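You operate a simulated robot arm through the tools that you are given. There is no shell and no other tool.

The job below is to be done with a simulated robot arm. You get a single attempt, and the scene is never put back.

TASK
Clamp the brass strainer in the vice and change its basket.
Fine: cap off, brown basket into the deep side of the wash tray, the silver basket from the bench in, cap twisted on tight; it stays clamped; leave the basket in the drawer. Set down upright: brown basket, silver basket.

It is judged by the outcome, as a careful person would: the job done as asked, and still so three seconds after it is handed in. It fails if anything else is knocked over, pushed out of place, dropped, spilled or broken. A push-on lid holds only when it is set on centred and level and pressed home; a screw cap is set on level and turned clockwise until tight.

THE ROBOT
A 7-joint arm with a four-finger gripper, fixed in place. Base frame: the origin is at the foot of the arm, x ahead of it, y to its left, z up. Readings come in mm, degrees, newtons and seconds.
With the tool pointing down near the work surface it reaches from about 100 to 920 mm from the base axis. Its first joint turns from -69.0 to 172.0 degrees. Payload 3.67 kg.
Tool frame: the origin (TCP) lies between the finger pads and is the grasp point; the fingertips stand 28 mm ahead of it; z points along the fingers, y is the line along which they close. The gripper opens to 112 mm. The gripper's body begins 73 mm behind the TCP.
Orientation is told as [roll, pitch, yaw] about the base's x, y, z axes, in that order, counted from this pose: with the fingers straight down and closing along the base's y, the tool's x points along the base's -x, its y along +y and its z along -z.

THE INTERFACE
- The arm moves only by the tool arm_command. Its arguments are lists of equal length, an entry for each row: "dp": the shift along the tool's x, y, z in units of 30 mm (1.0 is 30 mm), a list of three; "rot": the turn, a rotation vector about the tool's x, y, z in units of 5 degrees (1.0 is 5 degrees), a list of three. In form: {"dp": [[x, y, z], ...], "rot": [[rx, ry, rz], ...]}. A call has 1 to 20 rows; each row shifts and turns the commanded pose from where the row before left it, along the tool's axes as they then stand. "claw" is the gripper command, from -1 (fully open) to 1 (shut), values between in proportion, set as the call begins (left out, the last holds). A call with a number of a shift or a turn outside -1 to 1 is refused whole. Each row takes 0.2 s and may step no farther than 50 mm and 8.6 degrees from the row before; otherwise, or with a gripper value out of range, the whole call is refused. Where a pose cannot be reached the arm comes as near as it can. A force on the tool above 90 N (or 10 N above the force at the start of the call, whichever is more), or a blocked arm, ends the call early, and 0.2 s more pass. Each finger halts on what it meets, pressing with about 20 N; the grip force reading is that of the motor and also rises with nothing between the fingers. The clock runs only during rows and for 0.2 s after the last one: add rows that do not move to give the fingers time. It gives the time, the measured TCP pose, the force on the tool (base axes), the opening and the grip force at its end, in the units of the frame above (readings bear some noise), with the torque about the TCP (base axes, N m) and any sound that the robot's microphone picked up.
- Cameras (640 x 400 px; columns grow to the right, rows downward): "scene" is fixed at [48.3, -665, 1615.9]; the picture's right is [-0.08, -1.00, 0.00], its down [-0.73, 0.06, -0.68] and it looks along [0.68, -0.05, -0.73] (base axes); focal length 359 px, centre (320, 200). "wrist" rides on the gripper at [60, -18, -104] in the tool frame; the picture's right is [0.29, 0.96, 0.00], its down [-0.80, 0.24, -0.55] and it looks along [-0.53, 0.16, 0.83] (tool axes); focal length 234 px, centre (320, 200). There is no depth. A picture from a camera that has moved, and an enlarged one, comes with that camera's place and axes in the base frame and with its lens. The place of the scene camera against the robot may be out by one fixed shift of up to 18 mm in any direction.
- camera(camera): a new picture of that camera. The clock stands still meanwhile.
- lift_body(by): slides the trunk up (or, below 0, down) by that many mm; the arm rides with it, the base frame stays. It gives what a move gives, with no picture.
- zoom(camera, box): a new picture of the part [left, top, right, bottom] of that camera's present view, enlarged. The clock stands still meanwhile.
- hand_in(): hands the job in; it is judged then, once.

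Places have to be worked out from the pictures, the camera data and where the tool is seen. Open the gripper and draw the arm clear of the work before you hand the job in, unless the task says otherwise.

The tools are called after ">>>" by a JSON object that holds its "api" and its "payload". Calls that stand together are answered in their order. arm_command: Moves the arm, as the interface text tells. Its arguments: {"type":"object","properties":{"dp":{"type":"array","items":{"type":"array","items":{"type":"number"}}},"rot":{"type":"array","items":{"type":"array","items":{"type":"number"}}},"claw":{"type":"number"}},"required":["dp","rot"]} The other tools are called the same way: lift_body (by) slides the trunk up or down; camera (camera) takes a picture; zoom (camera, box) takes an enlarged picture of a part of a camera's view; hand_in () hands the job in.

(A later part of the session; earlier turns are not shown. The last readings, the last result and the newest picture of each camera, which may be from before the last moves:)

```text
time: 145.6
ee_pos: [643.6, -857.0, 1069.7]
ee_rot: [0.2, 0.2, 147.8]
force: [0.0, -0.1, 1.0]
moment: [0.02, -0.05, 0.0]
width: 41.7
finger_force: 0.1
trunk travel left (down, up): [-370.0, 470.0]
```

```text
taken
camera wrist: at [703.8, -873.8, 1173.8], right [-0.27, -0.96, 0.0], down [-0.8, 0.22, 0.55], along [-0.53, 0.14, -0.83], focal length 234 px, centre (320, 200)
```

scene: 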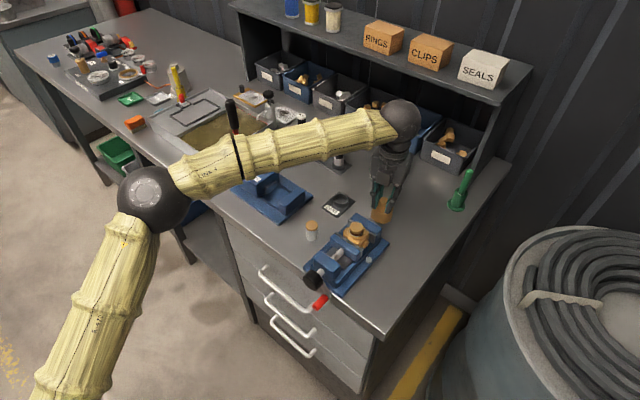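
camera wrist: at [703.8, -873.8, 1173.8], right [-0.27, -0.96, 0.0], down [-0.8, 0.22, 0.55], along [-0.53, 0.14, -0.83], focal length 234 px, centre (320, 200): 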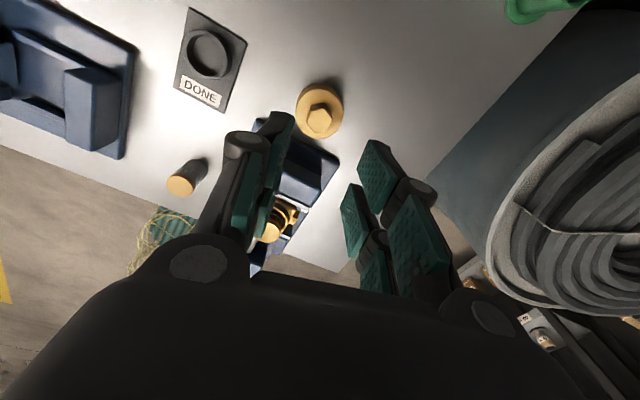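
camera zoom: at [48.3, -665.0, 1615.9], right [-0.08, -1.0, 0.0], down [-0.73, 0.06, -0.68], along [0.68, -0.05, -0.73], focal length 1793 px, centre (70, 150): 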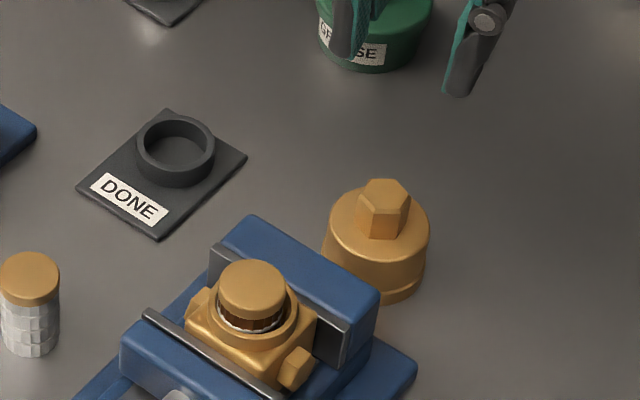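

The cap stands upright on the bench. I turn the wrist back clockwise to yaw -45°.

>>> {"api": "arm_command", "payload": {"dp": [[0, 0, 0], [0, 0, 0], [0, 0, 0], [0, 0, 0], [0, 0, 0], [0, 0, 0], [0, 0, 0], [0, 0, 0], [0, 0, 0], [0, 0, 0], [0, 0, 0], [0, 0, 0], [0, 0, 0], [0, 0, 0], [0, 0, 0], [0, 0, 0], [0, 0, 0], [0, 0, 0], [0, 0, 0], [0, 0, 0]], "rot": [[0, 0, 1], [0, 0, 1], [0, 0, 1], [0, 0, 1], [0, 0, 1], [0, 0, 1], [0, 0, 1], [0, 0, 1], [0, 0, 1], [0, 0, 1], [0, 0, 1], [0, 0, 1], [0, 0, 1], [0, 0, 1], [0, 0, 1], [0, 0, 1], [0, 0, 1], [0, 0, 1], [0, 0, 1], [0, 0, 1]]}}

>>> {"api": "arm_command", "payload": {"dp": [[0, 0, 0], [0, 0, 0], [0, 0, 0], [0, 0, 0], [0, 0, 0], [0, 0, 0], [0, 0, 0], [0, 0, 0], [0, 0, 0], [0, 0, 0], [0, 0, 0], [0, 0, 0], [0, 0, 0], [0, 0, 0], [0, 0, 0], [0, 0, 0], [0, 0, 0], [0, 0, 0], [0, 0, 0], [0, 0, 0]], "rot": [[0, 0, 1], [0, 0, 1], [0, 0, 1], [0, 0, 1], [0, 0, 1], [0, 0, 1], [0, 0, 1], [0, 0, 1], [0, 0, 1], [0, 0, 1], [0, 0, 1], [0, 0, 1], [0, 0, 1], [0, 0, 1], [0, 0, 1], [0, 0, 1], [0, 0, 1], [0, 0, 1], [0, 0, 0.6], [0, 0, 0]]}}

>>> {"api": "camera", "payload": {"camera": "wrist"}}

```text
time: 149.8
ee_pos: [643.6, -855.9, 1070.9]
ee_rot: [-0.3, 0.1, 47.8]
force: [0.0, 0.0, -0.5]
moment: [-0.01, 0.0, -0.03]
width: 42.2
finger_force: 0.0
trunk travel left (down, up): [-370.0, 470.0]
```

```text
time: 153.9
ee_pos: [643.3, -856.5, 1069.1]
ee_rot: [-0.1, -0.3, -45.1]
force: [0.7, -0.3, 0.4]
moment: [0.01, 0.0, -0.01]
width: 42.2
finger_force: 0.0
trunk travel left (down, up): [-370.0, 470.0]
```

```text
taken
camera wrist: at [588.8, -827.1, 1173.8], right [0.48, 0.88, 0.0], down [0.73, -0.39, 0.56], along [0.49, -0.27, -0.83], focal length 234 px, centre (320, 200)
```

wrist: 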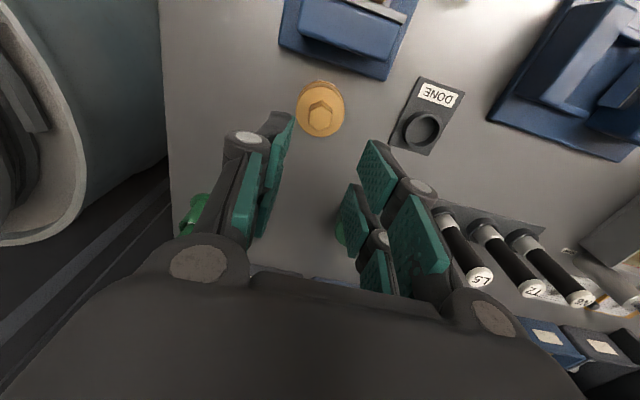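

I move back over the strainer at this height to look at the basket's top.

>>> {"api": "arm_command", "payload": {"dp": [[0.961, 0, 0], [0.961, 0, 0], [0.961, 0, 0], [0.961, 0, 0], [0, 0, 0]], "rot": [[0, 0, 0], [0, 0, 0], [0, 0, 0], [0, 0, 0], [0, 0, 0]]}}

>>> {"api": "zoom", "payload": {"camera": "wrist", "box": [260, 70, 380, 180]}}

>>> {"api": "zoom", "payload": {"camera": "scene", "box": [335, 205, 385, 250]}}

```text
time: 155.2
ee_pos: [562.3, -774.3, 1069.4]
ee_rot: [-0.1, -0.2, -45.1]
force: [1.1, -0.7, -0.4]
moment: [0.03, 0.0, 0.03]
width: 41.9
finger_force: 0.0
trunk travel left (down, up): [-370.0, 470.0]
```

```text
3.64 times, centred on (320, 125) of wrist
camera zoom: at [507.7, -745.4, 1173.0], right [0.47, 0.88, 0.0], down [0.73, -0.39, 0.56], along [0.49, -0.27, -0.83], focal length 852 px, centre (320, 473)
```

zoom: 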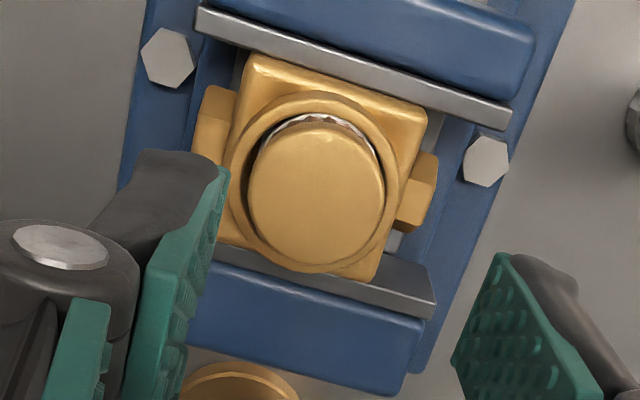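

```text
8.89 times, centred on (360, 228) of scene
camera zoom: at [48.3, -665.0, 1615.9], right [-0.08, -1.0, 0.0], down [-0.73, 0.06, -0.68], along [0.68, -0.05, -0.73], focal length 3188 px, centre (-36, -44)
```

zoom: 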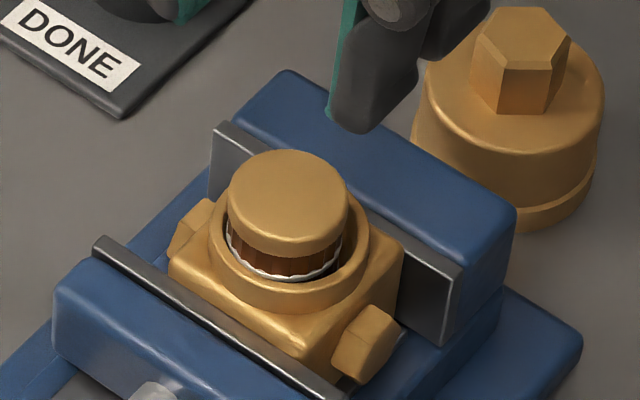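

I zoom in on the contact line between moving jaw and block to verify the clamp really touches.

>>> {"api": "zoom", "payload": {"camera": "wrist", "box": [285, 70, 365, 120]}}

>>> {"api": "zoom", "payload": {"camera": "wrist", "box": [285, 125, 365, 175]}}

```text
8.00 times, centred on (325, 95) of wrist
camera zoom: at [507.7, -745.4, 1173.0], right [0.47, 0.88, 0.0], down [0.73, -0.39, 0.56], along [0.49, -0.27, -0.83], focal length 1873 px, centre (280, 1040)
```

zoom: 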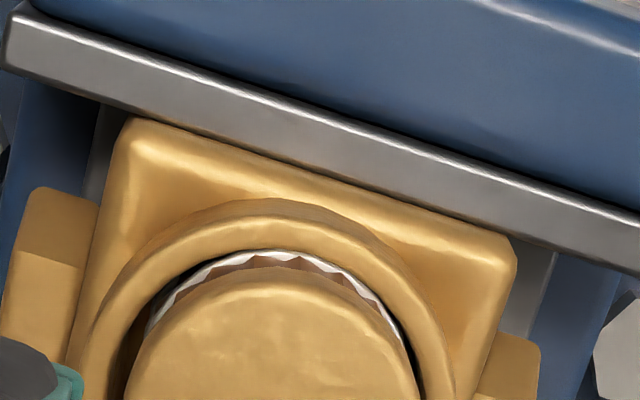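

```text
8.00 times, centred on (325, 150) of wrist
camera zoom: at [507.7, -745.4, 1173.0], right [0.47, 0.88, 0.0], down [0.73, -0.39, 0.56], along [0.49, -0.27, -0.83], focal length 1873 px, centre (280, 600)
```

zoom: 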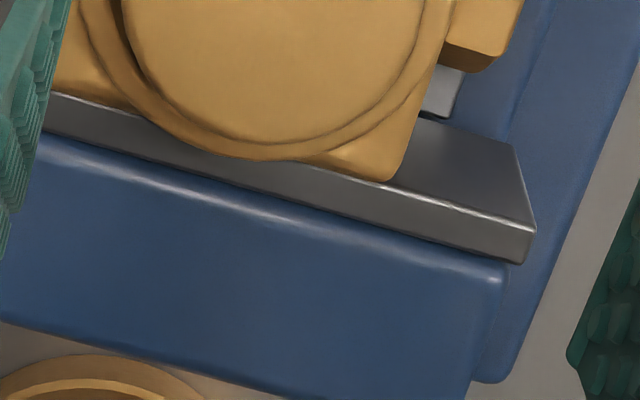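

The block sits flush against both jaws. The basket's top disc (≈32 mm) is at about 4.5 mm toward the robot from the TCP axis, top z≈966–970. I correct and descend to z≈996.

>>> {"api": "arm_command", "payload": {"dp": [[0.15, -0.067, 0], [0, 0, 0.8], [0, 0, 0.8], [0, 0, 0.8], [0, 0, 0]], "rot": [[0, 0, 0], [0, 0, 0], [0, 0, 0], [0, 0, 0], [0, 0, 0]], "claw": 0.1}}

>>> {"api": "zoom", "payload": {"camera": "wrist", "box": [240, 80, 400, 200]}}

>>> {"api": "zoom", "payload": {"camera": "scene", "box": [335, 200, 385, 245]}}

```text
time: 156.3
ee_pos: [557.6, -772.7, 997.9]
ee_rot: [-0.1, -0.3, -45.0]
force: [-0.2, -0.3, 0.6]
moment: [-0.05, 0.0, -0.01]
width: 50.4
finger_force: 0.1
trunk travel left (down, up): [-370.0, 470.0]
```

```text
3.33 times, centred on (320, 140) of wrist
camera zoom: at [501.7, -743.6, 1101.8], right [0.48, 0.88, 0.0], down [0.73, -0.39, 0.56], along [0.49, -0.27, -0.83], focal length 781 px, centre (320, 400)
```

zoom: 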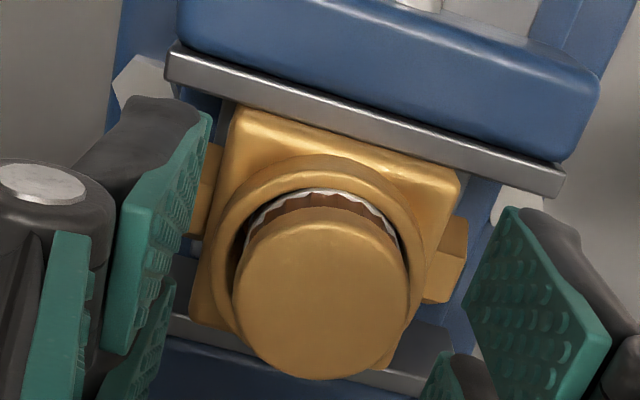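

```text
8.89 times, centred on (360, 222) of scene
camera zoom: at [48.3, -665.0, 1615.9], right [-0.08, -1.0, 0.0], down [-0.73, 0.06, -0.68], along [0.68, -0.05, -0.73], focal length 3188 px, centre (-36, 0)
```

zoom: 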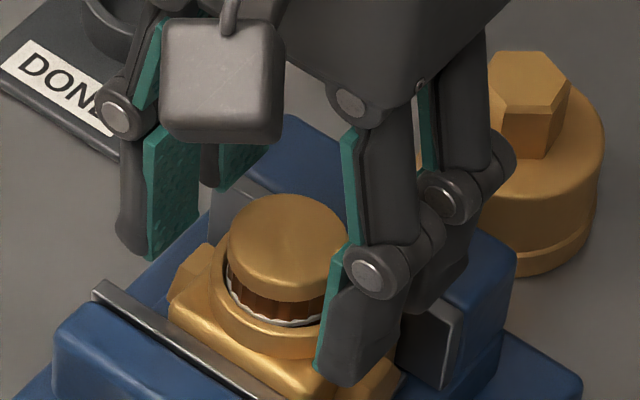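

Centred sideways. The disc top is at about z=970, so I lower 8 mm to bring the tips beside the disc, just above the body rim.

>>> {"api": "arm_command", "payload": {"dp": [[0, 0, 0.14], [0, 0, 0.13], [0, 0, 0]], "rot": [[0, 0, 0], [0, 0, 0], [0, 0, 0]]}}

>>> {"api": "zoom", "payload": {"camera": "scene", "box": [335, 200, 385, 245]}}

```text
time: 157.2
ee_pos: [556.1, -772.4, 990.7]
ee_rot: [-0.1, -0.3, -45.1]
force: [-0.9, 0.4, -0.4]
moment: [0.0, -0.01, 0.0]
width: 50.7
finger_force: 0.1
trunk travel left (down, up): [-370.0, 470.0]
```

```text
8.89 times, centred on (360, 222) of scene
camera zoom: at [48.3, -665.0, 1615.9], right [-0.08, -1.0, 0.0], down [-0.73, 0.06, -0.68], along [0.68, -0.05, -0.73], focal length 3188 px, centre (-36, 0)
```

zoom: 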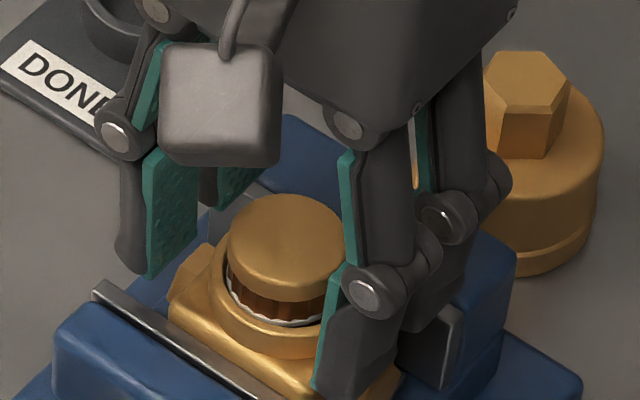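

No contact. I close on the basket's disc.

>>> {"api": "arm_command", "payload": {"dp": [[0, 0, 0], [0, 0, 0], [0, 0, 0]], "rot": [[0, 0, 0], [0, 0, 0], [0, 0, 0]], "claw": 1}}

>>> {"api": "zoom", "payload": {"camera": "scene", "box": [335, 200, 385, 245]}}

>>> {"api": "zoom", "payload": {"camera": "wrist", "box": [240, 80, 400, 200]}}

```text
time: 157.9
ee_pos: [557.4, -772.0, 991.2]
ee_rot: [-0.1, -0.3, -45.0]
force: [3.6, -2.4, 20.5]
moment: [0.21, -0.08, -0.01]
width: 27.3
finger_force: 20.6
trunk travel left (down, up): [-370.0, 470.0]
```

```text
8.89 times, centred on (360, 222) of scene
camera zoom: at [48.3, -665.0, 1615.9], right [-0.08, -1.0, 0.0], down [-0.73, 0.06, -0.68], along [0.68, -0.05, -0.73], focal length 3188 px, centre (-36, 0)
```

zoom: 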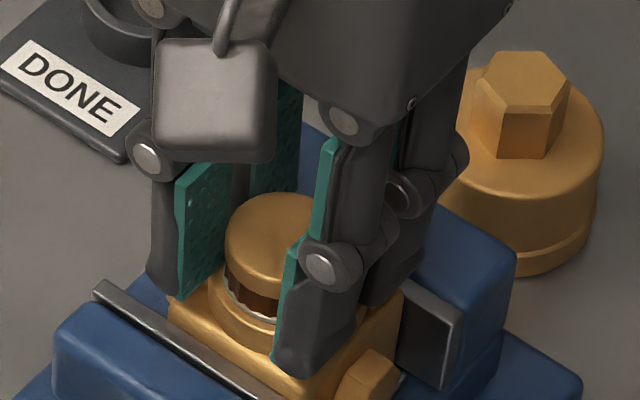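

```text
3.33 times, centred on (320, 140) of wrist
camera zoom: at [501.7, -742.4, 1095.7], right [0.47, 0.88, 0.0], down [0.73, -0.39, 0.56], along [0.49, -0.27, -0.83], focal length 781 px, centre (320, 400)
```

zoom: 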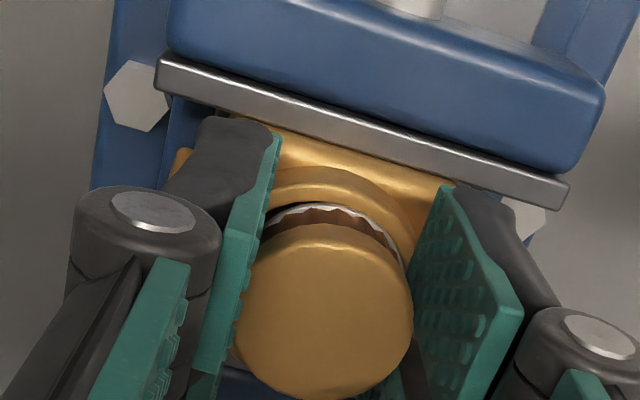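

Gripped at 27.3 mm; the tips press lightly on the rim. I lift gently 10 mm and check that the basket comes.

>>> {"api": "arm_command", "payload": {"dp": [[0, 0, -0.15], [0, 0, -0.2], [0, 0, 0]], "rot": [[0, 0, 0], [0, 0, 0], [0, 0, 0]]}}

>>> {"api": "zoom", "payload": {"camera": "scene", "box": [335, 200, 385, 245]}}

```text
time: 158.8
ee_pos: [557.1, -773.3, 1000.0]
ee_rot: [-0.2, -0.3, -45.1]
force: [0.3, 0.4, -1.6]
moment: [0.02, 0.04, 0.0]
width: 27.3
finger_force: 19.5
trunk travel left (down, up): [-370.0, 470.0]
```

```text
8.89 times, centred on (360, 222) of scene
camera zoom: at [48.3, -665.0, 1615.9], right [-0.08, -1.0, 0.0], down [-0.73, 0.06, -0.68], along [0.68, -0.05, -0.73], focal length 3188 px, centre (-36, 0)
```

zoom: 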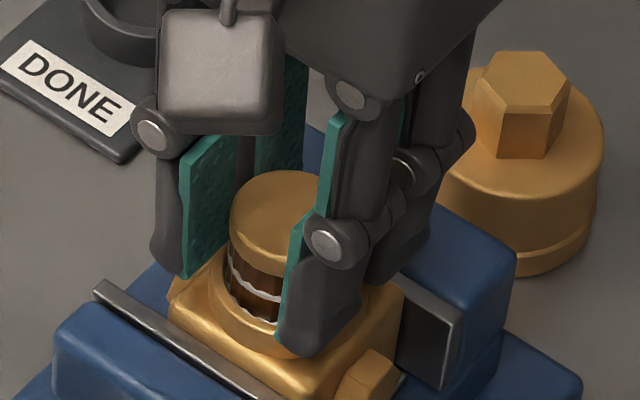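

The brown basket rises cleanly. I lift it 80 mm more, straight up.

>>> {"api": "arm_command", "payload": {"dp": [[0, 0, -0.5], [0, 0, -0.5], [0, 0, -0.7], [0, 0, -1], [0, 0, 0]], "rot": [[0, 0, 0], [0, 0, 0], [0, 0, 0], [0, 0, 0], [0, 0, 0]]}}

>>> {"api": "zoom", "payload": {"camera": "scene", "box": [320, 170, 400, 250]}}

>>> {"api": "zoom", "payload": {"camera": "scene", "box": [130, 70, 330, 220]}}

>>> {"api": "camera", "payload": {"camera": "wrist"}}

```text
time: 159.9
ee_pos: [558.7, -775.4, 1080.8]
ee_rot: [-0.1, -0.4, -45.1]
force: [-0.6, -0.3, -0.1]
moment: [0.02, -0.03, 0.01]
width: 27.2
finger_force: 19.9
trunk travel left (down, up): [-370.0, 470.0]
```

```text
5.00 times, centred on (360, 210) of scene
camera zoom: at [48.3, -665.0, 1615.9], right [-0.08, -1.0, 0.0], down [-0.73, 0.06, -0.68], along [0.68, -0.05, -0.73], focal length 1793 px, centre (120, 150)
```

zoom: 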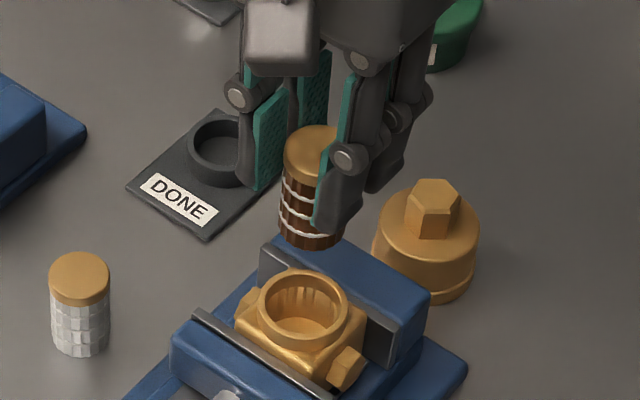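

```text
2.67 times, centred on (230, 145) of scene
camera zoom: at [48.3, -665.0, 1615.9], right [-0.08, -1.0, 0.0], down [-0.73, 0.06, -0.68], along [0.68, -0.05, -0.73], focal length 956 px, centre (560, 347)
```

zoom: 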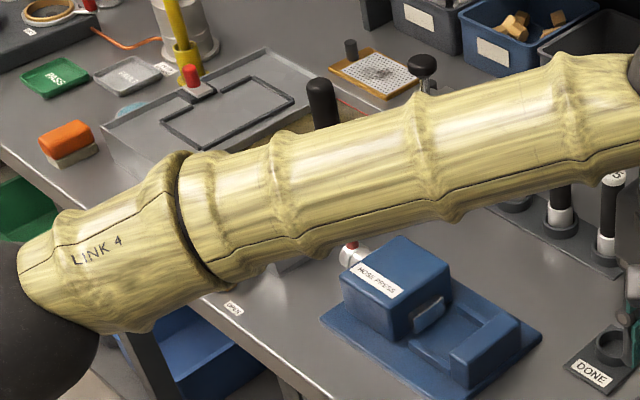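

```text
taken
camera wrist: at [503.0, -744.8, 1183.1], right [0.48, 0.88, 0.0], down [0.73, -0.39, 0.56], along [0.49, -0.27, -0.83], focal length 234 px, centre (320, 200)
```

wrist: 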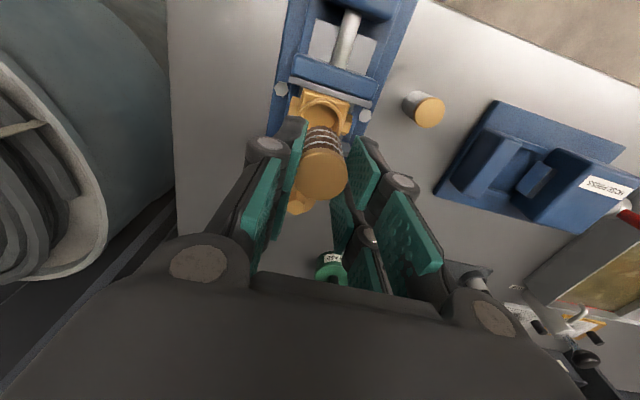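

The brown basket is out, and the empty body stays clamped. The tall press lever stands near (850,-490) up to z≈1148, so I retract to a smaller radius and swing around it toward the wash tray.

>>> {"api": "arm_command", "payload": {"dp": [[0, 0, -0.6], [0, 0, -0.6], [0.887, 0.151, 0], [0.887, 0.151, 0], [0.887, 0.151, 0], [0.887, 0.151, 0], [0.887, 0.151, 0], [0, 0, 0]], "rot": [[0, 0, 0], [0, 0, 0], [0, 0, 0], [0, 0, 0], [0, 0, 0], [0, 0, 0], [0, 0, 0], [0, 0, 0]]}}

>>> {"api": "arm_command", "payload": {"dp": [[0.115, 0.934, 0], [0.115, 0.934, 0], [0.115, 0.934, 0], [0.115, 0.934, 0], [0.115, 0.934, 0], [0.115, 0.934, 0], [0.115, 0.934, 0], [0.115, 0.934, 0], [0.115, 0.934, 0], [0.115, 0.934, 0], [0, 0, 0]], "rot": [[0, 0, -0.7], [0, 0, 0], [0, 0, 0], [0, 0, 0], [0, 0, 0], [0, 0, 0], [0, 0, 0], [0, 0, 0], [0, 0, 0], [0, 0, 0], [0, 0, 0]]}}

>>> {"api": "camera", "payload": {"camera": "scene"}}

>>> {"api": "camera", "payload": {"camera": "wrist"}}

```text
time: 161.8
ee_pos: [478.7, -662.1, 1116.8]
ee_rot: [-0.1, -0.3, -45.1]
force: [0.6, -0.5, 0.1]
moment: [0.02, -0.01, -0.01]
width: 26.9
finger_force: 20.0
trunk travel left (down, up): [-370.0, 470.0]
```

```text
time: 164.2
ee_pos: [641.1, -457.2, 1118.1]
ee_rot: [-0.1, -0.3, -41.6]
force: [-0.4, 0.7, -1.0]
moment: [-0.03, 0.01, 0.01]
width: 26.9
finger_force: 19.8
out of reach, approached as far as the arm can: row 9, 10
trunk travel left (down, up): [-370.0, 470.0]
```

```text
taken
```

scene: 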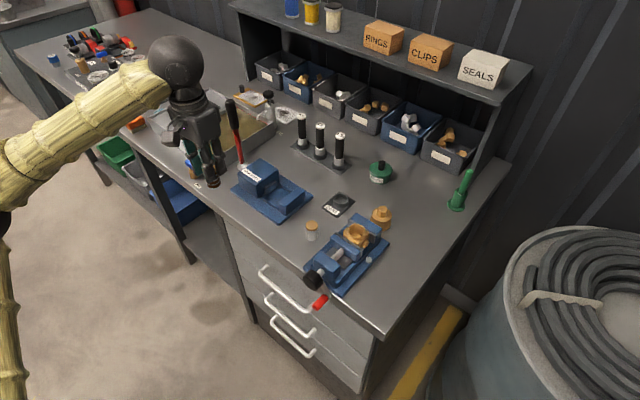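

```text
taken
camera wrist: at [584.1, -432.0, 1222.1], right [0.42, 0.91, 0.0], down [0.75, -0.35, 0.56], along [0.5, -0.24, -0.83], focal length 234 px, centre (320, 200)
```

wrist: 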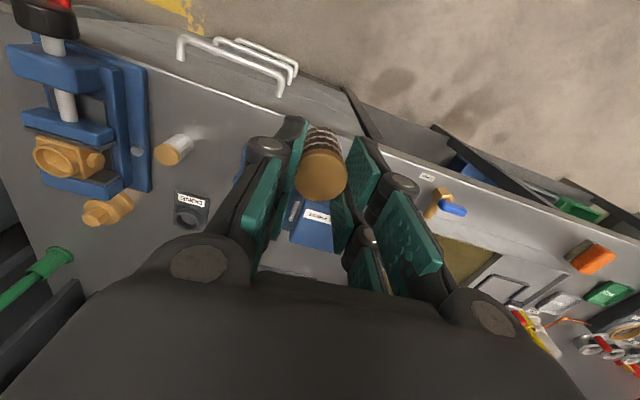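

The wrist hit its yaw limit, so I rotate the tool counter-clockwise by 45° to yaw ≈3° before proceeding.

>>> {"api": "arm_command", "payload": {"dp": [[0, 0, 0], [0, 0, 0], [0, 0, 0], [0, 0, 0], [0, 0, 0], [0, 0, 0], [0, 0, 0], [0, 0, 0], [0, 0, 0], [0, 0, 0]], "rot": [[0, 0, -0.93], [0, 0, -0.93], [0, 0, -0.93], [0, 0, -0.93], [0, 0, -0.93], [0, 0, -0.93], [0, 0, -0.93], [0, 0, -0.93], [0, 0, -0.93], [0, 0, 0]]}}

>>> {"api": "camera", "payload": {"camera": "wrist"}}

```text
time: 166.3
ee_pos: [642.3, -458.6, 1118.2]
ee_rot: [-0.3, -0.1, 0.3]
force: [0.8, 0.1, -1.1]
moment: [-0.05, 0.01, 0.0]
width: 26.7
finger_force: 20.2
trunk travel left (down, up): [-370.0, 470.0]
```

```text
taken
camera wrist: at [582.1, -476.6, 1222.4], right [-0.29, 0.96, -0.01], down [0.79, 0.25, 0.55], along [0.53, 0.16, -0.83], focal length 234 px, centre (320, 200)
```

wrist: 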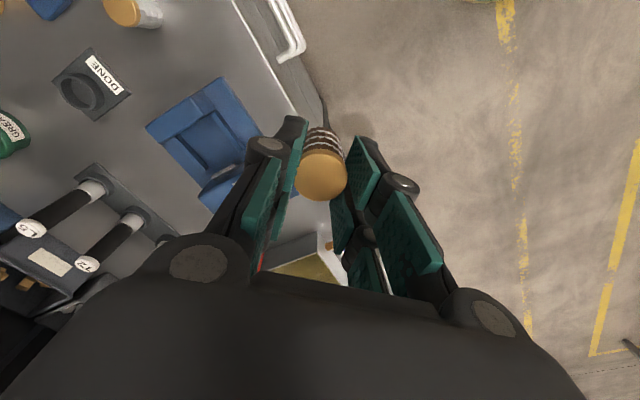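

I continue to about (760,-300), left of the lever, and look at the tray.

>>> {"api": "arm_command", "payload": {"dp": [[-0.56, 0.753, 0], [-0.56, 0.753, 0], [-0.56, 0.753, 0], [-0.56, 0.753, 0], [-0.56, 0.753, 0], [-0.56, 0.753, 0], [-0.56, 0.753, 0], [0, 0, 0]], "rot": [[0, 0, 0], [0, 0, 0], [0, 0, 0], [0, 0, 0], [0, 0, 0], [0, 0, 0], [0, 0, 0], [0, 0, 0]]}}

>>> {"api": "camera", "payload": {"camera": "wrist"}}

>>> {"api": "camera", "payload": {"camera": "scene"}}

```text
time: 168.2
ee_pos: [733.4, -421.6, 1113.0]
ee_rot: [-0.5, -0.2, 0.2]
force: [0.0, -1.0, 0.2]
moment: [-0.02, -0.02, -0.04]
width: 26.7
finger_force: 20.1
out of reach, approached as far as the arm can: row 1, 2, 3, 4, 5, 6, 7
trunk travel left (down, up): [-370.0, 470.0]
```

```text
taken
camera wrist: at [674.1, -440.1, 1216.7], right [-0.29, 0.96, -0.01], down [0.79, 0.25, 0.56], along [0.53, 0.15, -0.83], focal length 234 px, centre (320, 200)
```

wrist: 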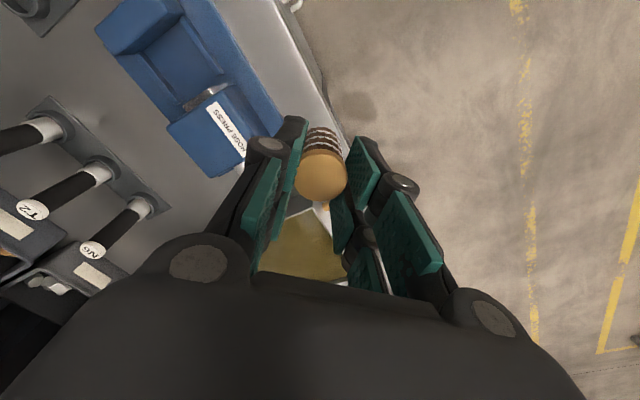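

```text
taken
```

scene: 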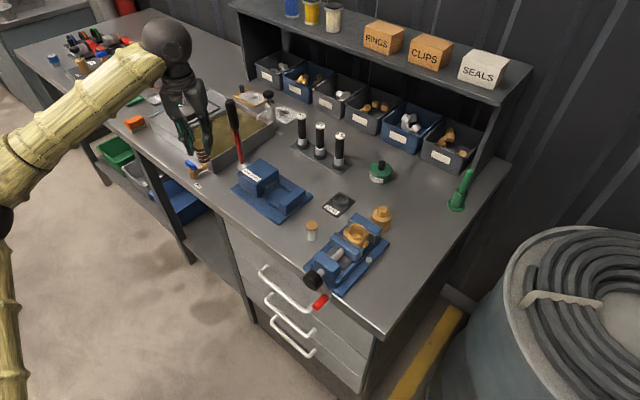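

Reach is limited again, probably a wrist joint. I rotate the tool further counter-clockwise (to yaw ≈60°) to free it.

>>> {"api": "arm_command", "payload": {"dp": [[0, 0, 0], [0, 0, 0], [0, 0, 0], [0, 0, 0], [0, 0, 0], [0, 0, 0], [0, 0, 0], [0, 0, 0], [0, 0, 0], [0, 0, 0], [0, 0, 0], [0, 0, 0], [0, 0, 0]], "rot": [[0, 0, -1], [0, 0, -1], [0, 0, -1], [0, 0, -1], [0, 0, -1], [0, 0, -1], [0, 0, -1], [0, 0, -1], [0, 0, -1], [0, 0, -1], [0, 0, -1], [0, 0, -1], [0, 0, 0]]}}

>>> {"api": "arm_command", "payload": {"dp": [[0.866, 0.5, 0], [0.866, 0.5, 0], [0, 0, 0]], "rot": [[0, 0, 0], [0, 0, 0], [0, 0, 0]]}}

>>> {"api": "camera", "payload": {"camera": "scene"}}

```text
time: 170.9
ee_pos: [734.3, -421.3, 1112.9]
ee_rot: [-0.3, 0.2, 60.3]
force: [0.9, -0.1, -0.1]
moment: [0.0, -0.02, 0.0]
width: 26.7
finger_force: 20.2
trunk travel left (down, up): [-370.0, 470.0]
```

```text
time: 171.8
ee_pos: [682.7, -450.7, 1114.5]
ee_rot: [-0.2, 0.2, 60.2]
force: [0.3, 0.1, -0.7]
moment: [-0.01, -0.01, 0.0]
width: 26.7
finger_force: 20.0
trunk travel left (down, up): [-370.0, 470.0]
```

```text
taken
```

scene: 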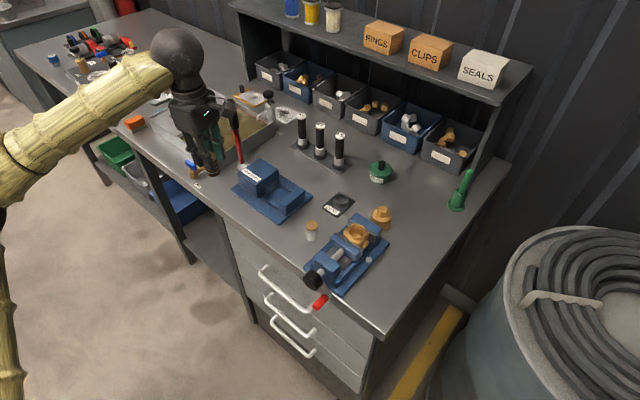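

I moved the wrong way (no harm). Now I move in +y to see if the new yaw frees it.

>>> {"api": "arm_command", "payload": {"dp": [[-0.866, 0.5, 0], [-0.866, 0.5, 0], [-0.866, 0.5, 0], [0, 0, 0]], "rot": [[0, 0, 0], [0, 0, 0], [0, 0, 0], [0, 0, 0]]}}

```text
time: 172.8
ee_pos: [686.5, -442.3, 1115.8]
ee_rot: [-0.2, 0.2, 60.2]
force: [0.1, 0.0, -0.6]
moment: [0.03, 0.0, -0.02]
width: 26.8
finger_force: 20.0
out of reach, approached as far as the arm can: row 1, 2, 3
trunk travel left (down, up): [-370.0, 470.0]
```

There's a kinematic boundary here. I try with the trunk raised 200 mm (hand brought back down), which changes the arm geometry.

>>> {"api": "lift_body", "payload": {"by": 180}}

>>> {"api": "arm_command", "payload": {"dp": [[0, 0, 1], [0, 0, 1], [0, 0, 1], [0, 0, 1], [0, 0, 1], [0, 0, 0]], "rot": [[0, 0, 0], [0, 0, 0], [0, 0, 0], [0, 0, 0], [0, 0, 0], [0, 0, 0]]}}

>>> {"api": "arm_command", "payload": {"dp": [[-0.866, 0.5, 0], [-0.866, 0.5, 0], [-0.866, 0.5, 0], [0, 0, 0]], "rot": [[0, 0, 0], [0, 0, 0], [0, 0, 0], [0, 0, 0]]}}

>>> {"api": "camera", "payload": {"camera": "scene"}}

```text
time: 174.8
ee_pos: [688.8, -443.5, 1296.1]
ee_rot: [-0.2, 0.1, 60.2]
force: [0.6, 0.0, -0.3]
moment: [0.0, 0.01, 0.01]
width: 26.7
finger_force: 20.1
trunk travel left (down, up): [-550.0, 290.0]
```

```text
time: 176.2
ee_pos: [690.2, -456.9, 1149.1]
ee_rot: [-0.4, 0.1, 60.4]
force: [-1.0, 0.1, -0.3]
moment: [-0.01, -0.03, 0.01]
width: 27.1
finger_force: 20.0
out of reach, approached as far as the arm can: row 1, 2, 4
trunk travel left (down, up): [-550.0, 290.0]
```

```text
time: 177.2
ee_pos: [713.5, -449.8, 1149.5]
ee_rot: [-0.2, 0.2, 60.2]
force: [0.3, 0.4, -0.2]
moment: [-0.01, 0.03, 0.02]
width: 26.4
finger_force: 20.2
out of reach, approached as far as the arm can: row 1, 2, 3
trunk travel left (down, up): [-550.0, 290.0]
```

```text
taken
```

scene: 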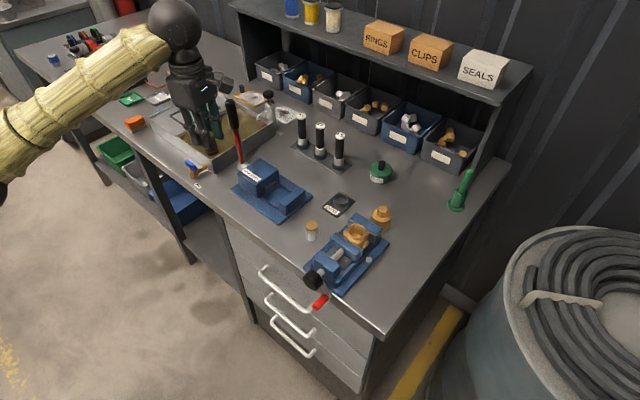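

The boundary runs along a line heading outward, so the tray is reachable at larger x. I rise to z≈1240 to pass above the lever (top ≈1148), turning the tool to yaw 0 so the camera faces away from it.

>>> {"api": "arm_command", "payload": {"dp": [[0, 0, -1], [0, 0, -1], [0, 0, -1], [0, 0, 0], [0, 0, 0], [0, 0, 0], [0, 0, 0], [0, 0, 0], [0, 0, 0], [0, 0, 0], [0, 0, 0], [0, 0, 0], [0, 0, 0], [0, 0, 0], [0, 0, 0], [0, 0, 0]], "rot": [[0, 0, 0], [0, 0, 0], [0, 0, 0], [0, 0, 1], [0, 0, 1], [0, 0, 1], [0, 0, 1], [0, 0, 1], [0, 0, 1], [0, 0, 1], [0, 0, 1], [0, 0, 1], [0, 0, 1], [0, 0, 1], [0, 0, 1], [0, 0, 0]]}}

>>> {"api": "camera", "payload": {"camera": "wrist"}}

```text
time: 180.6
ee_pos: [711.9, -446.7, 1241.3]
ee_rot: [-0.3, 0.0, 0.2]
force: [-0.1, 0.3, 0.3]
moment: [-0.02, -0.01, -0.01]
width: 26.9
finger_force: 19.7
trunk travel left (down, up): [-550.0, 290.0]
```

```text
taken
camera wrist: at [653.0, -466.1, 1344.9], right [-0.29, 0.96, -0.01], down [0.8, 0.25, 0.55], along [0.53, 0.16, -0.83], focal length 234 px, centre (320, 200)
```

wrist: 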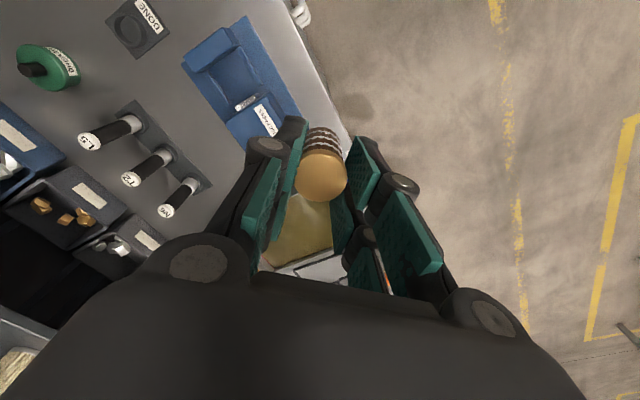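

I fly outward over the lever toward the tray's deep side at this height.

>>> {"api": "arm_command", "payload": {"dp": [[-0.917, 0.3, 0], [-0.917, 0.3, 0], [-0.917, 0.3, 0], [-0.917, 0.3, 0], [-0.917, 0.3, 0], [-0.917, 0.3, 0], [-0.917, 0.3, 0], [0, 0, 0]], "rot": [[0, 0, 0], [0, 0, 0], [0, 0, 0], [0, 0, 0], [0, 0, 0], [0, 0, 0], [0, 0, 0], [0, 0, 0]]}}

>>> {"api": "camera", "payload": {"camera": "wrist"}}

>>> {"api": "camera", "payload": {"camera": "scene"}}

```text
time: 182.3
ee_pos: [907.2, -384.4, 1241.4]
ee_rot: [-0.3, -0.2, 0.2]
force: [0.1, 0.1, -0.4]
moment: [-0.04, -0.02, 0.03]
width: 26.6
finger_force: 20.1
trunk travel left (down, up): [-550.0, 290.0]
```

```text
taken
camera wrist: at [847.2, -403.6, 1345.7], right [-0.29, 0.96, -0.01], down [0.79, 0.25, 0.55], along [0.53, 0.16, -0.83], focal length 234 px, centre (320, 200)
```

wrist: 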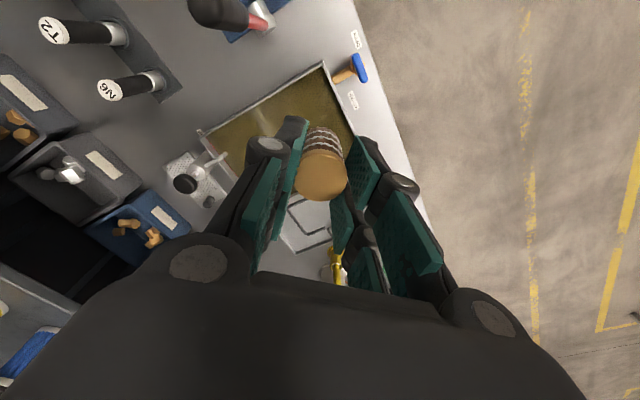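

```text
taken
```

scene: 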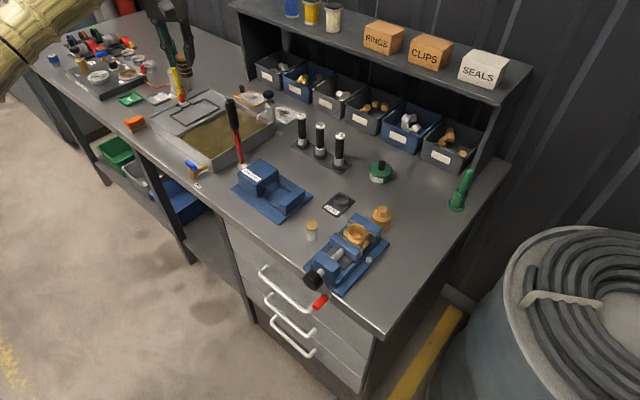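

I can see the tray: deep side spans N≈897–1129, S≈335–502. I aim for about (972,-385) and descend to z≈1080 to check.

>>> {"api": "arm_command", "payload": {"dp": [[-0.72, 0, 0], [-0.72, 0, 0], [-0.72, 0, 0], [0, 0, 0.9], [0, 0, 0.9], [0, 0, 0.9], [0, 0, 0.9], [0, 0, 0.9], [0, 0, 0.9], [0, 0, 0]], "rot": [[0, 0, 0], [0, 0, 0], [0, 0, 0], [0, 0, 0], [0, 0, 0], [0, 0, 0], [0, 0, 0], [0, 0, 0], [0, 0, 0], [0, 0, 0]]}}

>>> {"api": "camera", "payload": {"camera": "wrist"}}

>>> {"api": "zoom", "payload": {"camera": "scene", "box": [130, 30, 290, 190]}}

```text
time: 184.6
ee_pos: [969.2, -386.0, 1080.0]
ee_rot: [-0.2, -0.1, 0.3]
force: [0.2, -0.3, -1.1]
moment: [-0.02, 0.01, 0.0]
width: 26.7
finger_force: 19.9
trunk travel left (down, up): [-550.0, 290.0]
```

```text
taken
camera wrist: at [910.5, -404.4, 1182.8], right [-0.29, 0.96, -0.01], down [0.79, 0.25, 0.55], along [0.53, 0.16, -0.83], focal length 234 px, centre (320, 200)
```

wrist: 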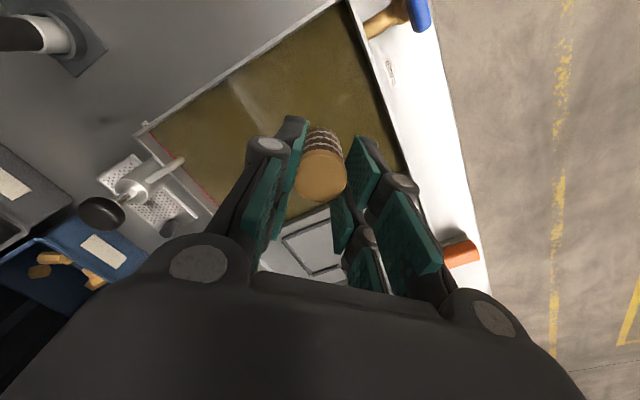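

```text
2.50 times, centred on (210, 110) of scene
camera zoom: at [48.3, -665.0, 1615.9], right [-0.08, -1.0, 0.0], down [-0.73, 0.06, -0.68], along [0.68, -0.05, -0.73], focal length 897 px, centre (595, 425)
```

zoom: 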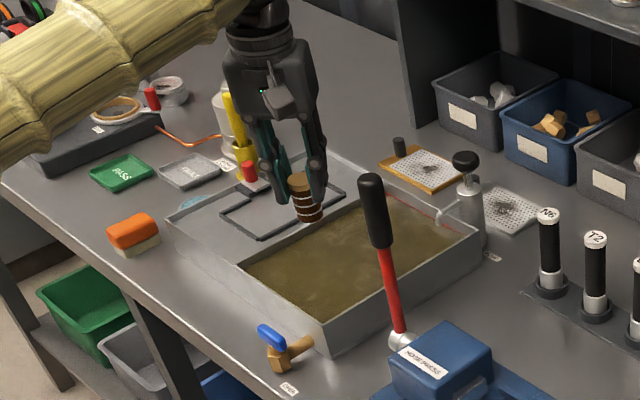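

The landing spot is within the muddy deep side. I lower to z≈985.

>>> {"api": "arm_command", "payload": {"dp": [[0, 0, 0.8], [0, 0, 0.8], [0, 0, 0.8], [0, 0, 0.75], [0, 0, 0]], "rot": [[0, 0, 0], [0, 0, 0], [0, 0, 0], [0, 0, 0], [0, 0, 0]]}}

>>> {"api": "camera", "payload": {"camera": "wrist"}}

>>> {"api": "zoom", "payload": {"camera": "scene", "box": [160, 60, 280, 170]}}

```text
time: 185.8
ee_pos: [969.4, -385.3, 983.8]
ee_rot: [-0.3, -0.1, 0.2]
force: [-0.8, 0.3, -0.1]
moment: [-0.02, 0.0, -0.02]
width: 26.8
finger_force: 20.5
trunk travel left (down, up): [-550.0, 290.0]
```

```text
taken
camera wrist: at [910.7, -404.2, 1088.2], right [-0.29, 0.96, -0.01], down [0.79, 0.25, 0.55], along [0.53, 0.16, -0.83], focal length 234 px, centre (320, 200)
```

wrist: 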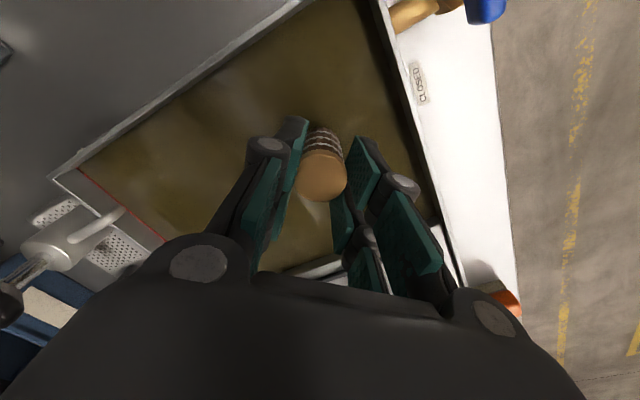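

```text
3.64 times, centred on (220, 115) of scene
camera zoom: at [48.3, -665.0, 1615.9], right [-0.08, -1.0, 0.0], down [-0.73, 0.06, -0.68], along [0.68, -0.05, -0.73], focal length 1304 px, centre (684, 509)
```

zoom: 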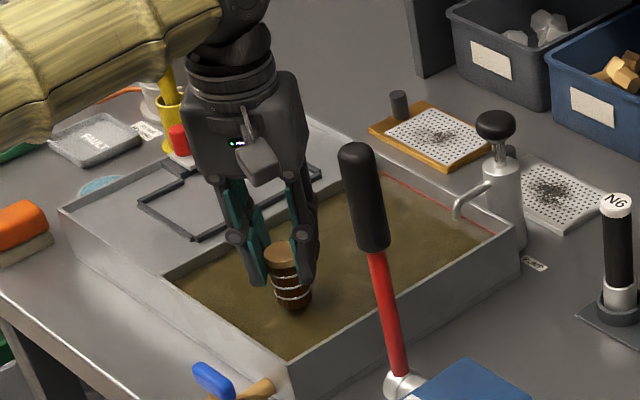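

Well inside the deep side. I lower in small steps watching the force.

>>> {"api": "arm_command", "payload": {"dp": [[0, 0, 0.17], [0, 0, 0.17], [0, 0, 0]], "rot": [[0, 0, 0], [0, 0, 0], [0, 0, 0]]}}

>>> {"api": "arm_command", "payload": {"dp": [[0, 0, 0.15], [0, 0, 0]], "rot": [[0, 0, 0], [0, 0, 0]]}}

>>> {"api": "arm_command", "payload": {"dp": [[0, 0, 0.13], [0, 0, 0]], "rot": [[0, 0, 0], [0, 0, 0]]}}

>>> {"api": "zoom", "payload": {"camera": "scene", "box": [180, 90, 260, 150]}}

```text
time: 186.6
ee_pos: [971.2, -386.2, 974.0]
ee_rot: [-0.3, -0.1, 0.2]
force: [-0.6, 1.2, -0.4]
moment: [0.0, -0.02, 0.03]
width: 26.6
finger_force: 19.8
trunk travel left (down, up): [-550.0, 290.0]
```

```text
time: 187.2
ee_pos: [971.2, -385.0, 969.8]
ee_rot: [-0.3, -0.1, 0.1]
force: [0.7, 0.0, -0.5]
moment: [0.01, 0.01, 0.01]
width: 26.7
finger_force: 20.0
trunk travel left (down, up): [-550.0, 290.0]
```

```text
time: 187.8
ee_pos: [969.4, -384.9, 965.6]
ee_rot: [-0.3, 0.0, 0.2]
force: [-0.1, 0.0, 0.0]
moment: [-0.01, -0.01, 0.02]
width: 26.7
finger_force: 20.4
trunk travel left (down, up): [-550.0, 290.0]
```

```text
6.67 times, centred on (220, 120) of scene
camera zoom: at [48.3, -665.0, 1615.9], right [-0.08, -1.0, 0.0], down [-0.73, 0.06, -0.68], along [0.68, -0.05, -0.73], focal length 2391 px, centre (987, 733)
```

zoom: 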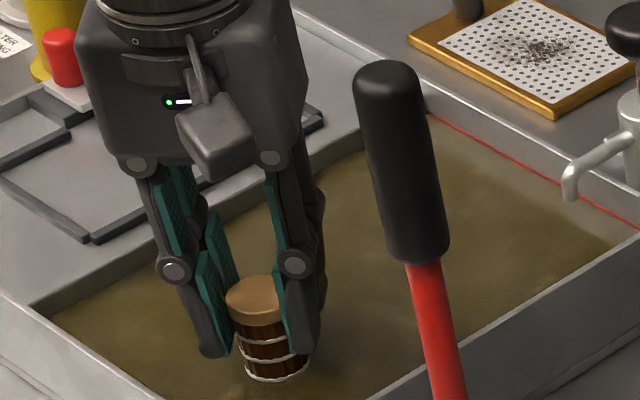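

Still free. Continue in 4 mm steps.

>>> {"api": "arm_command", "payload": {"dp": [[0, 0, 0.13], [0, 0, 0]], "rot": [[0, 0, 0], [0, 0, 0]]}}

>>> {"api": "arm_command", "payload": {"dp": [[0, 0, 0.13], [0, 0, 0]], "rot": [[0, 0, 0], [0, 0, 0]]}}

>>> {"api": "arm_command", "payload": {"dp": [[0, 0, 0.13], [0, 0, 0]], "rot": [[0, 0, 0], [0, 0, 0]]}}

>>> {"api": "zoom", "payload": {"camera": "scene", "box": [180, 90, 260, 150]}}

```text
time: 188.3
ee_pos: [970.5, -384.7, 961.7]
ee_rot: [-0.2, -0.1, 0.1]
force: [-0.5, 0.2, -0.1]
moment: [-0.01, -0.01, 0.04]
width: 26.6
finger_force: 20.1
trunk travel left (down, up): [-550.0, 290.0]
```

```text
time: 188.9
ee_pos: [970.6, -386.8, 957.8]
ee_rot: [-0.4, -0.2, 0.2]
force: [0.9, -0.4, -0.8]
moment: [0.01, 0.05, -0.03]
width: 26.7
finger_force: 19.7
trunk travel left (down, up): [-550.0, 290.0]
```

```text
time: 189.6
ee_pos: [969.9, -384.7, 954.8]
ee_rot: [-0.2, -0.1, 0.2]
force: [0.9, 0.6, -0.5]
moment: [0.0, -0.05, 0.0]
width: 26.8
finger_force: 19.8
trunk travel left (down, up): [-550.0, 290.0]
```

```text
6.67 times, centred on (220, 120) of scene
camera zoom: at [48.3, -665.0, 1615.9], right [-0.08, -1.0, 0.0], down [-0.73, 0.06, -0.68], along [0.68, -0.05, -0.73], focal length 2391 px, centre (987, 733)
```

zoom: 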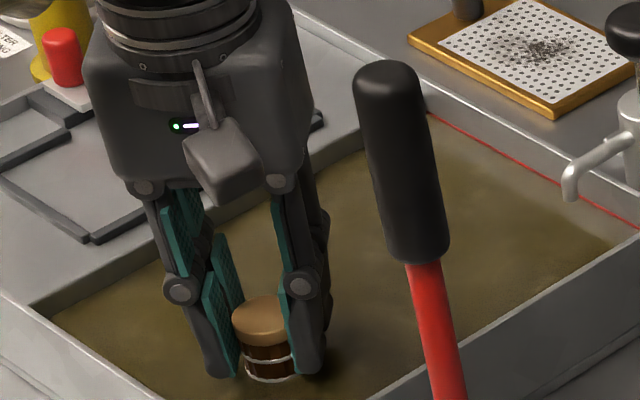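

The basket is entering the liquid. I continue downward until it touches the floor.

>>> {"api": "arm_command", "payload": {"dp": [[0, 0, 0.12], [0, 0, 0]], "rot": [[0, 0, 0], [0, 0, 0]]}}

>>> {"api": "arm_command", "payload": {"dp": [[0, 0, 0.12], [0, 0, 0]], "rot": [[0, 0, 0], [0, 0, 0]]}}

>>> {"api": "arm_command", "payload": {"dp": [[0, 0, 0.12], [0, 0, 0]], "rot": [[0, 0, 0], [0, 0, 0]]}}

>>> {"api": "zoom", "payload": {"camera": "scene", "box": [180, 90, 260, 150]}}

```text
time: 190.2
ee_pos: [970.6, -386.2, 950.6]
ee_rot: [-0.3, -0.1, 0.1]
force: [-0.2, -0.2, 0.1]
moment: [-0.01, 0.01, 0.01]
width: 26.7
finger_force: 20.0
trunk travel left (down, up): [-550.0, 290.0]
```

```text
time: 190.8
ee_pos: [970.1, -385.6, 947.5]
ee_rot: [-0.2, -0.2, 0.3]
force: [1.4, -2.5, 6.6]
moment: [-0.03, -0.14, -0.04]
width: 26.7
finger_force: 19.9
trunk travel left (down, up): [-550.0, 290.0]
```

```text
time: 191.3
ee_pos: [970.2, -385.1, 944.3]
ee_rot: [-0.3, -0.2, 0.2]
force: [0.9, -3.8, 14.0]
moment: [-0.09, -0.01, -0.01]
width: 27.0
finger_force: 20.2
trunk travel left (down, up): [-550.0, 290.0]
```

```text
6.67 times, centred on (220, 120) of scene
camera zoom: at [48.3, -665.0, 1615.9], right [-0.08, -1.0, 0.0], down [-0.73, 0.06, -0.68], along [0.68, -0.05, -0.73], focal length 2391 px, centre (987, 733)
```

zoom: 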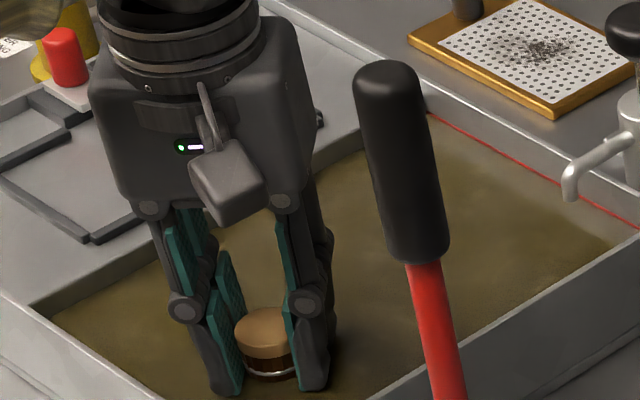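

The basket stands on the tray floor (14 N). I open the gripper and rise straight up.

>>> {"api": "arm_command", "payload": {"dp": [[0, 0, -0.05], [0, 0, 0], [0, 0, 0]], "rot": [[0, 0, 0], [0, 0, 0], [0, 0, 0]], "claw": 0.25}}

>>> {"api": "arm_command", "payload": {"dp": [[0, 0, -0.4], [0, 0, -0.6], [0, 0, -0.8], [0, 0, -1], [0, 0, 0]], "rot": [[0, 0, 0], [0, 0, 0], [0, 0, 0], [0, 0, 0], [0, 0, 0]]}}

>>> {"api": "zoom", "payload": {"camera": "scene", "box": [180, 90, 260, 150]}}

>>> {"api": "camera", "payload": {"camera": "wrist"}}

```text
time: 192.2
ee_pos: [971.5, -385.6, 944.5]
ee_rot: [-0.3, -0.2, 0.2]
force: [0.0, -0.2, -0.4]
moment: [-0.01, 0.01, 0.03]
width: 42.0
finger_force: 0.1
trunk travel left (down, up): [-550.0, 290.0]
```

```text
time: 193.3
ee_pos: [970.8, -384.5, 1028.9]
ee_rot: [-0.3, -0.1, 0.1]
force: [0.9, -0.3, -0.1]
moment: [0.03, 0.03, 0.01]
width: 42.0
finger_force: 0.0
trunk travel left (down, up): [-550.0, 290.0]
```

```text
6.67 times, centred on (220, 120) of scene
camera zoom: at [48.3, -665.0, 1615.9], right [-0.08, -1.0, 0.0], down [-0.73, 0.06, -0.68], along [0.68, -0.05, -0.73], focal length 2391 px, centre (987, 733)
```

zoom: 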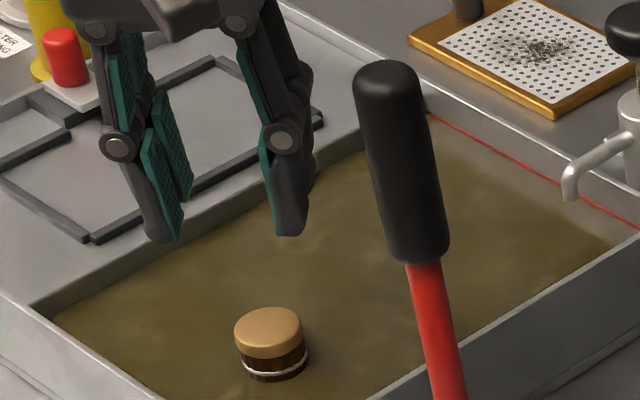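

```text
taken
camera wrist: at [911.4, -403.6, 1133.0], right [-0.29, 0.96, -0.01], down [0.8, 0.25, 0.55], along [0.53, 0.16, -0.83], focal length 234 px, centre (320, 200)
```

wrist: 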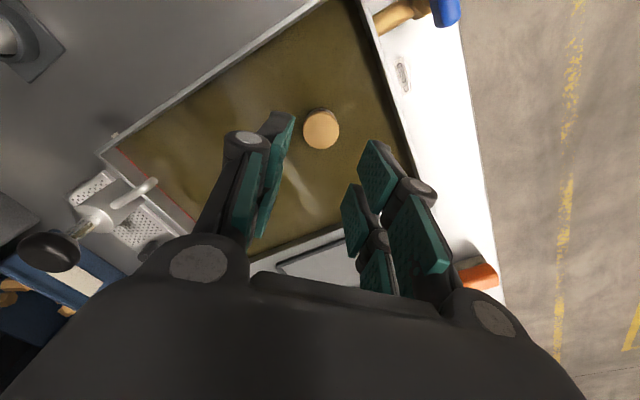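

The brown basket stands upright in the deep side. I rise to z≈1240 and go back over the lever the way I came.

>>> {"api": "arm_command", "payload": {"dp": [[0, 0, -1], [0, 0, -1], [0, 0, -1], [0, 0, -1], [0, 0, -1], [0, 0, -1], [0, 0, -1], [0.72, 0, 0], [0.72, 0, 0], [0.72, 0, 0], [0.917, -0.33, 0], [0.917, -0.33, 0], [0.917, -0.33, 0], [0.917, -0.33, 0], [0.917, -0.33, 0], [0.917, -0.33, 0], [0.917, -0.33, 0], [0, 0, 0]], "rot": [[0, 0, 0], [0, 0, 0], [0, 0, 0], [0, 0, 0], [0, 0, 0], [0, 0, 0], [0, 0, 0], [0, 0, 0], [0, 0, 0], [0, 0, 0], [0, 0, 0], [0, 0, 0], [0, 0, 0], [0, 0, 0], [0, 0, 0], [0, 0, 0], [0, 0, 0], [0, 0, 0]]}}

>>> {"api": "camera", "payload": {"camera": "scene"}}

```text
time: 197.2
ee_pos: [710.8, -468.8, 1222.8]
ee_rot: [0.2, 1.2, -1.0]
force: [0.2, -0.8, 1.0]
moment: [0.01, 0.0, -0.01]
width: 41.8
finger_force: 0.1
trunk travel left (down, up): [-550.0, 290.0]
```

```text
taken
```

scene: 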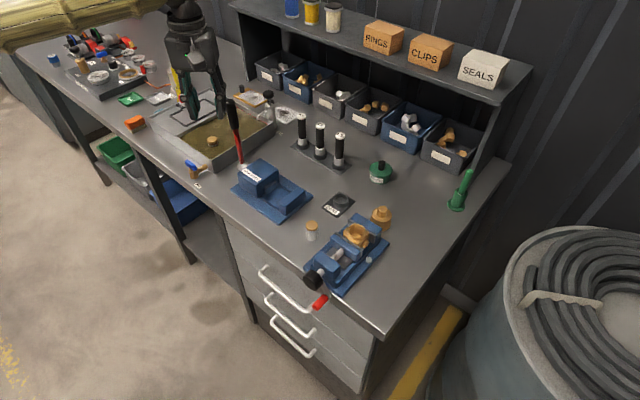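

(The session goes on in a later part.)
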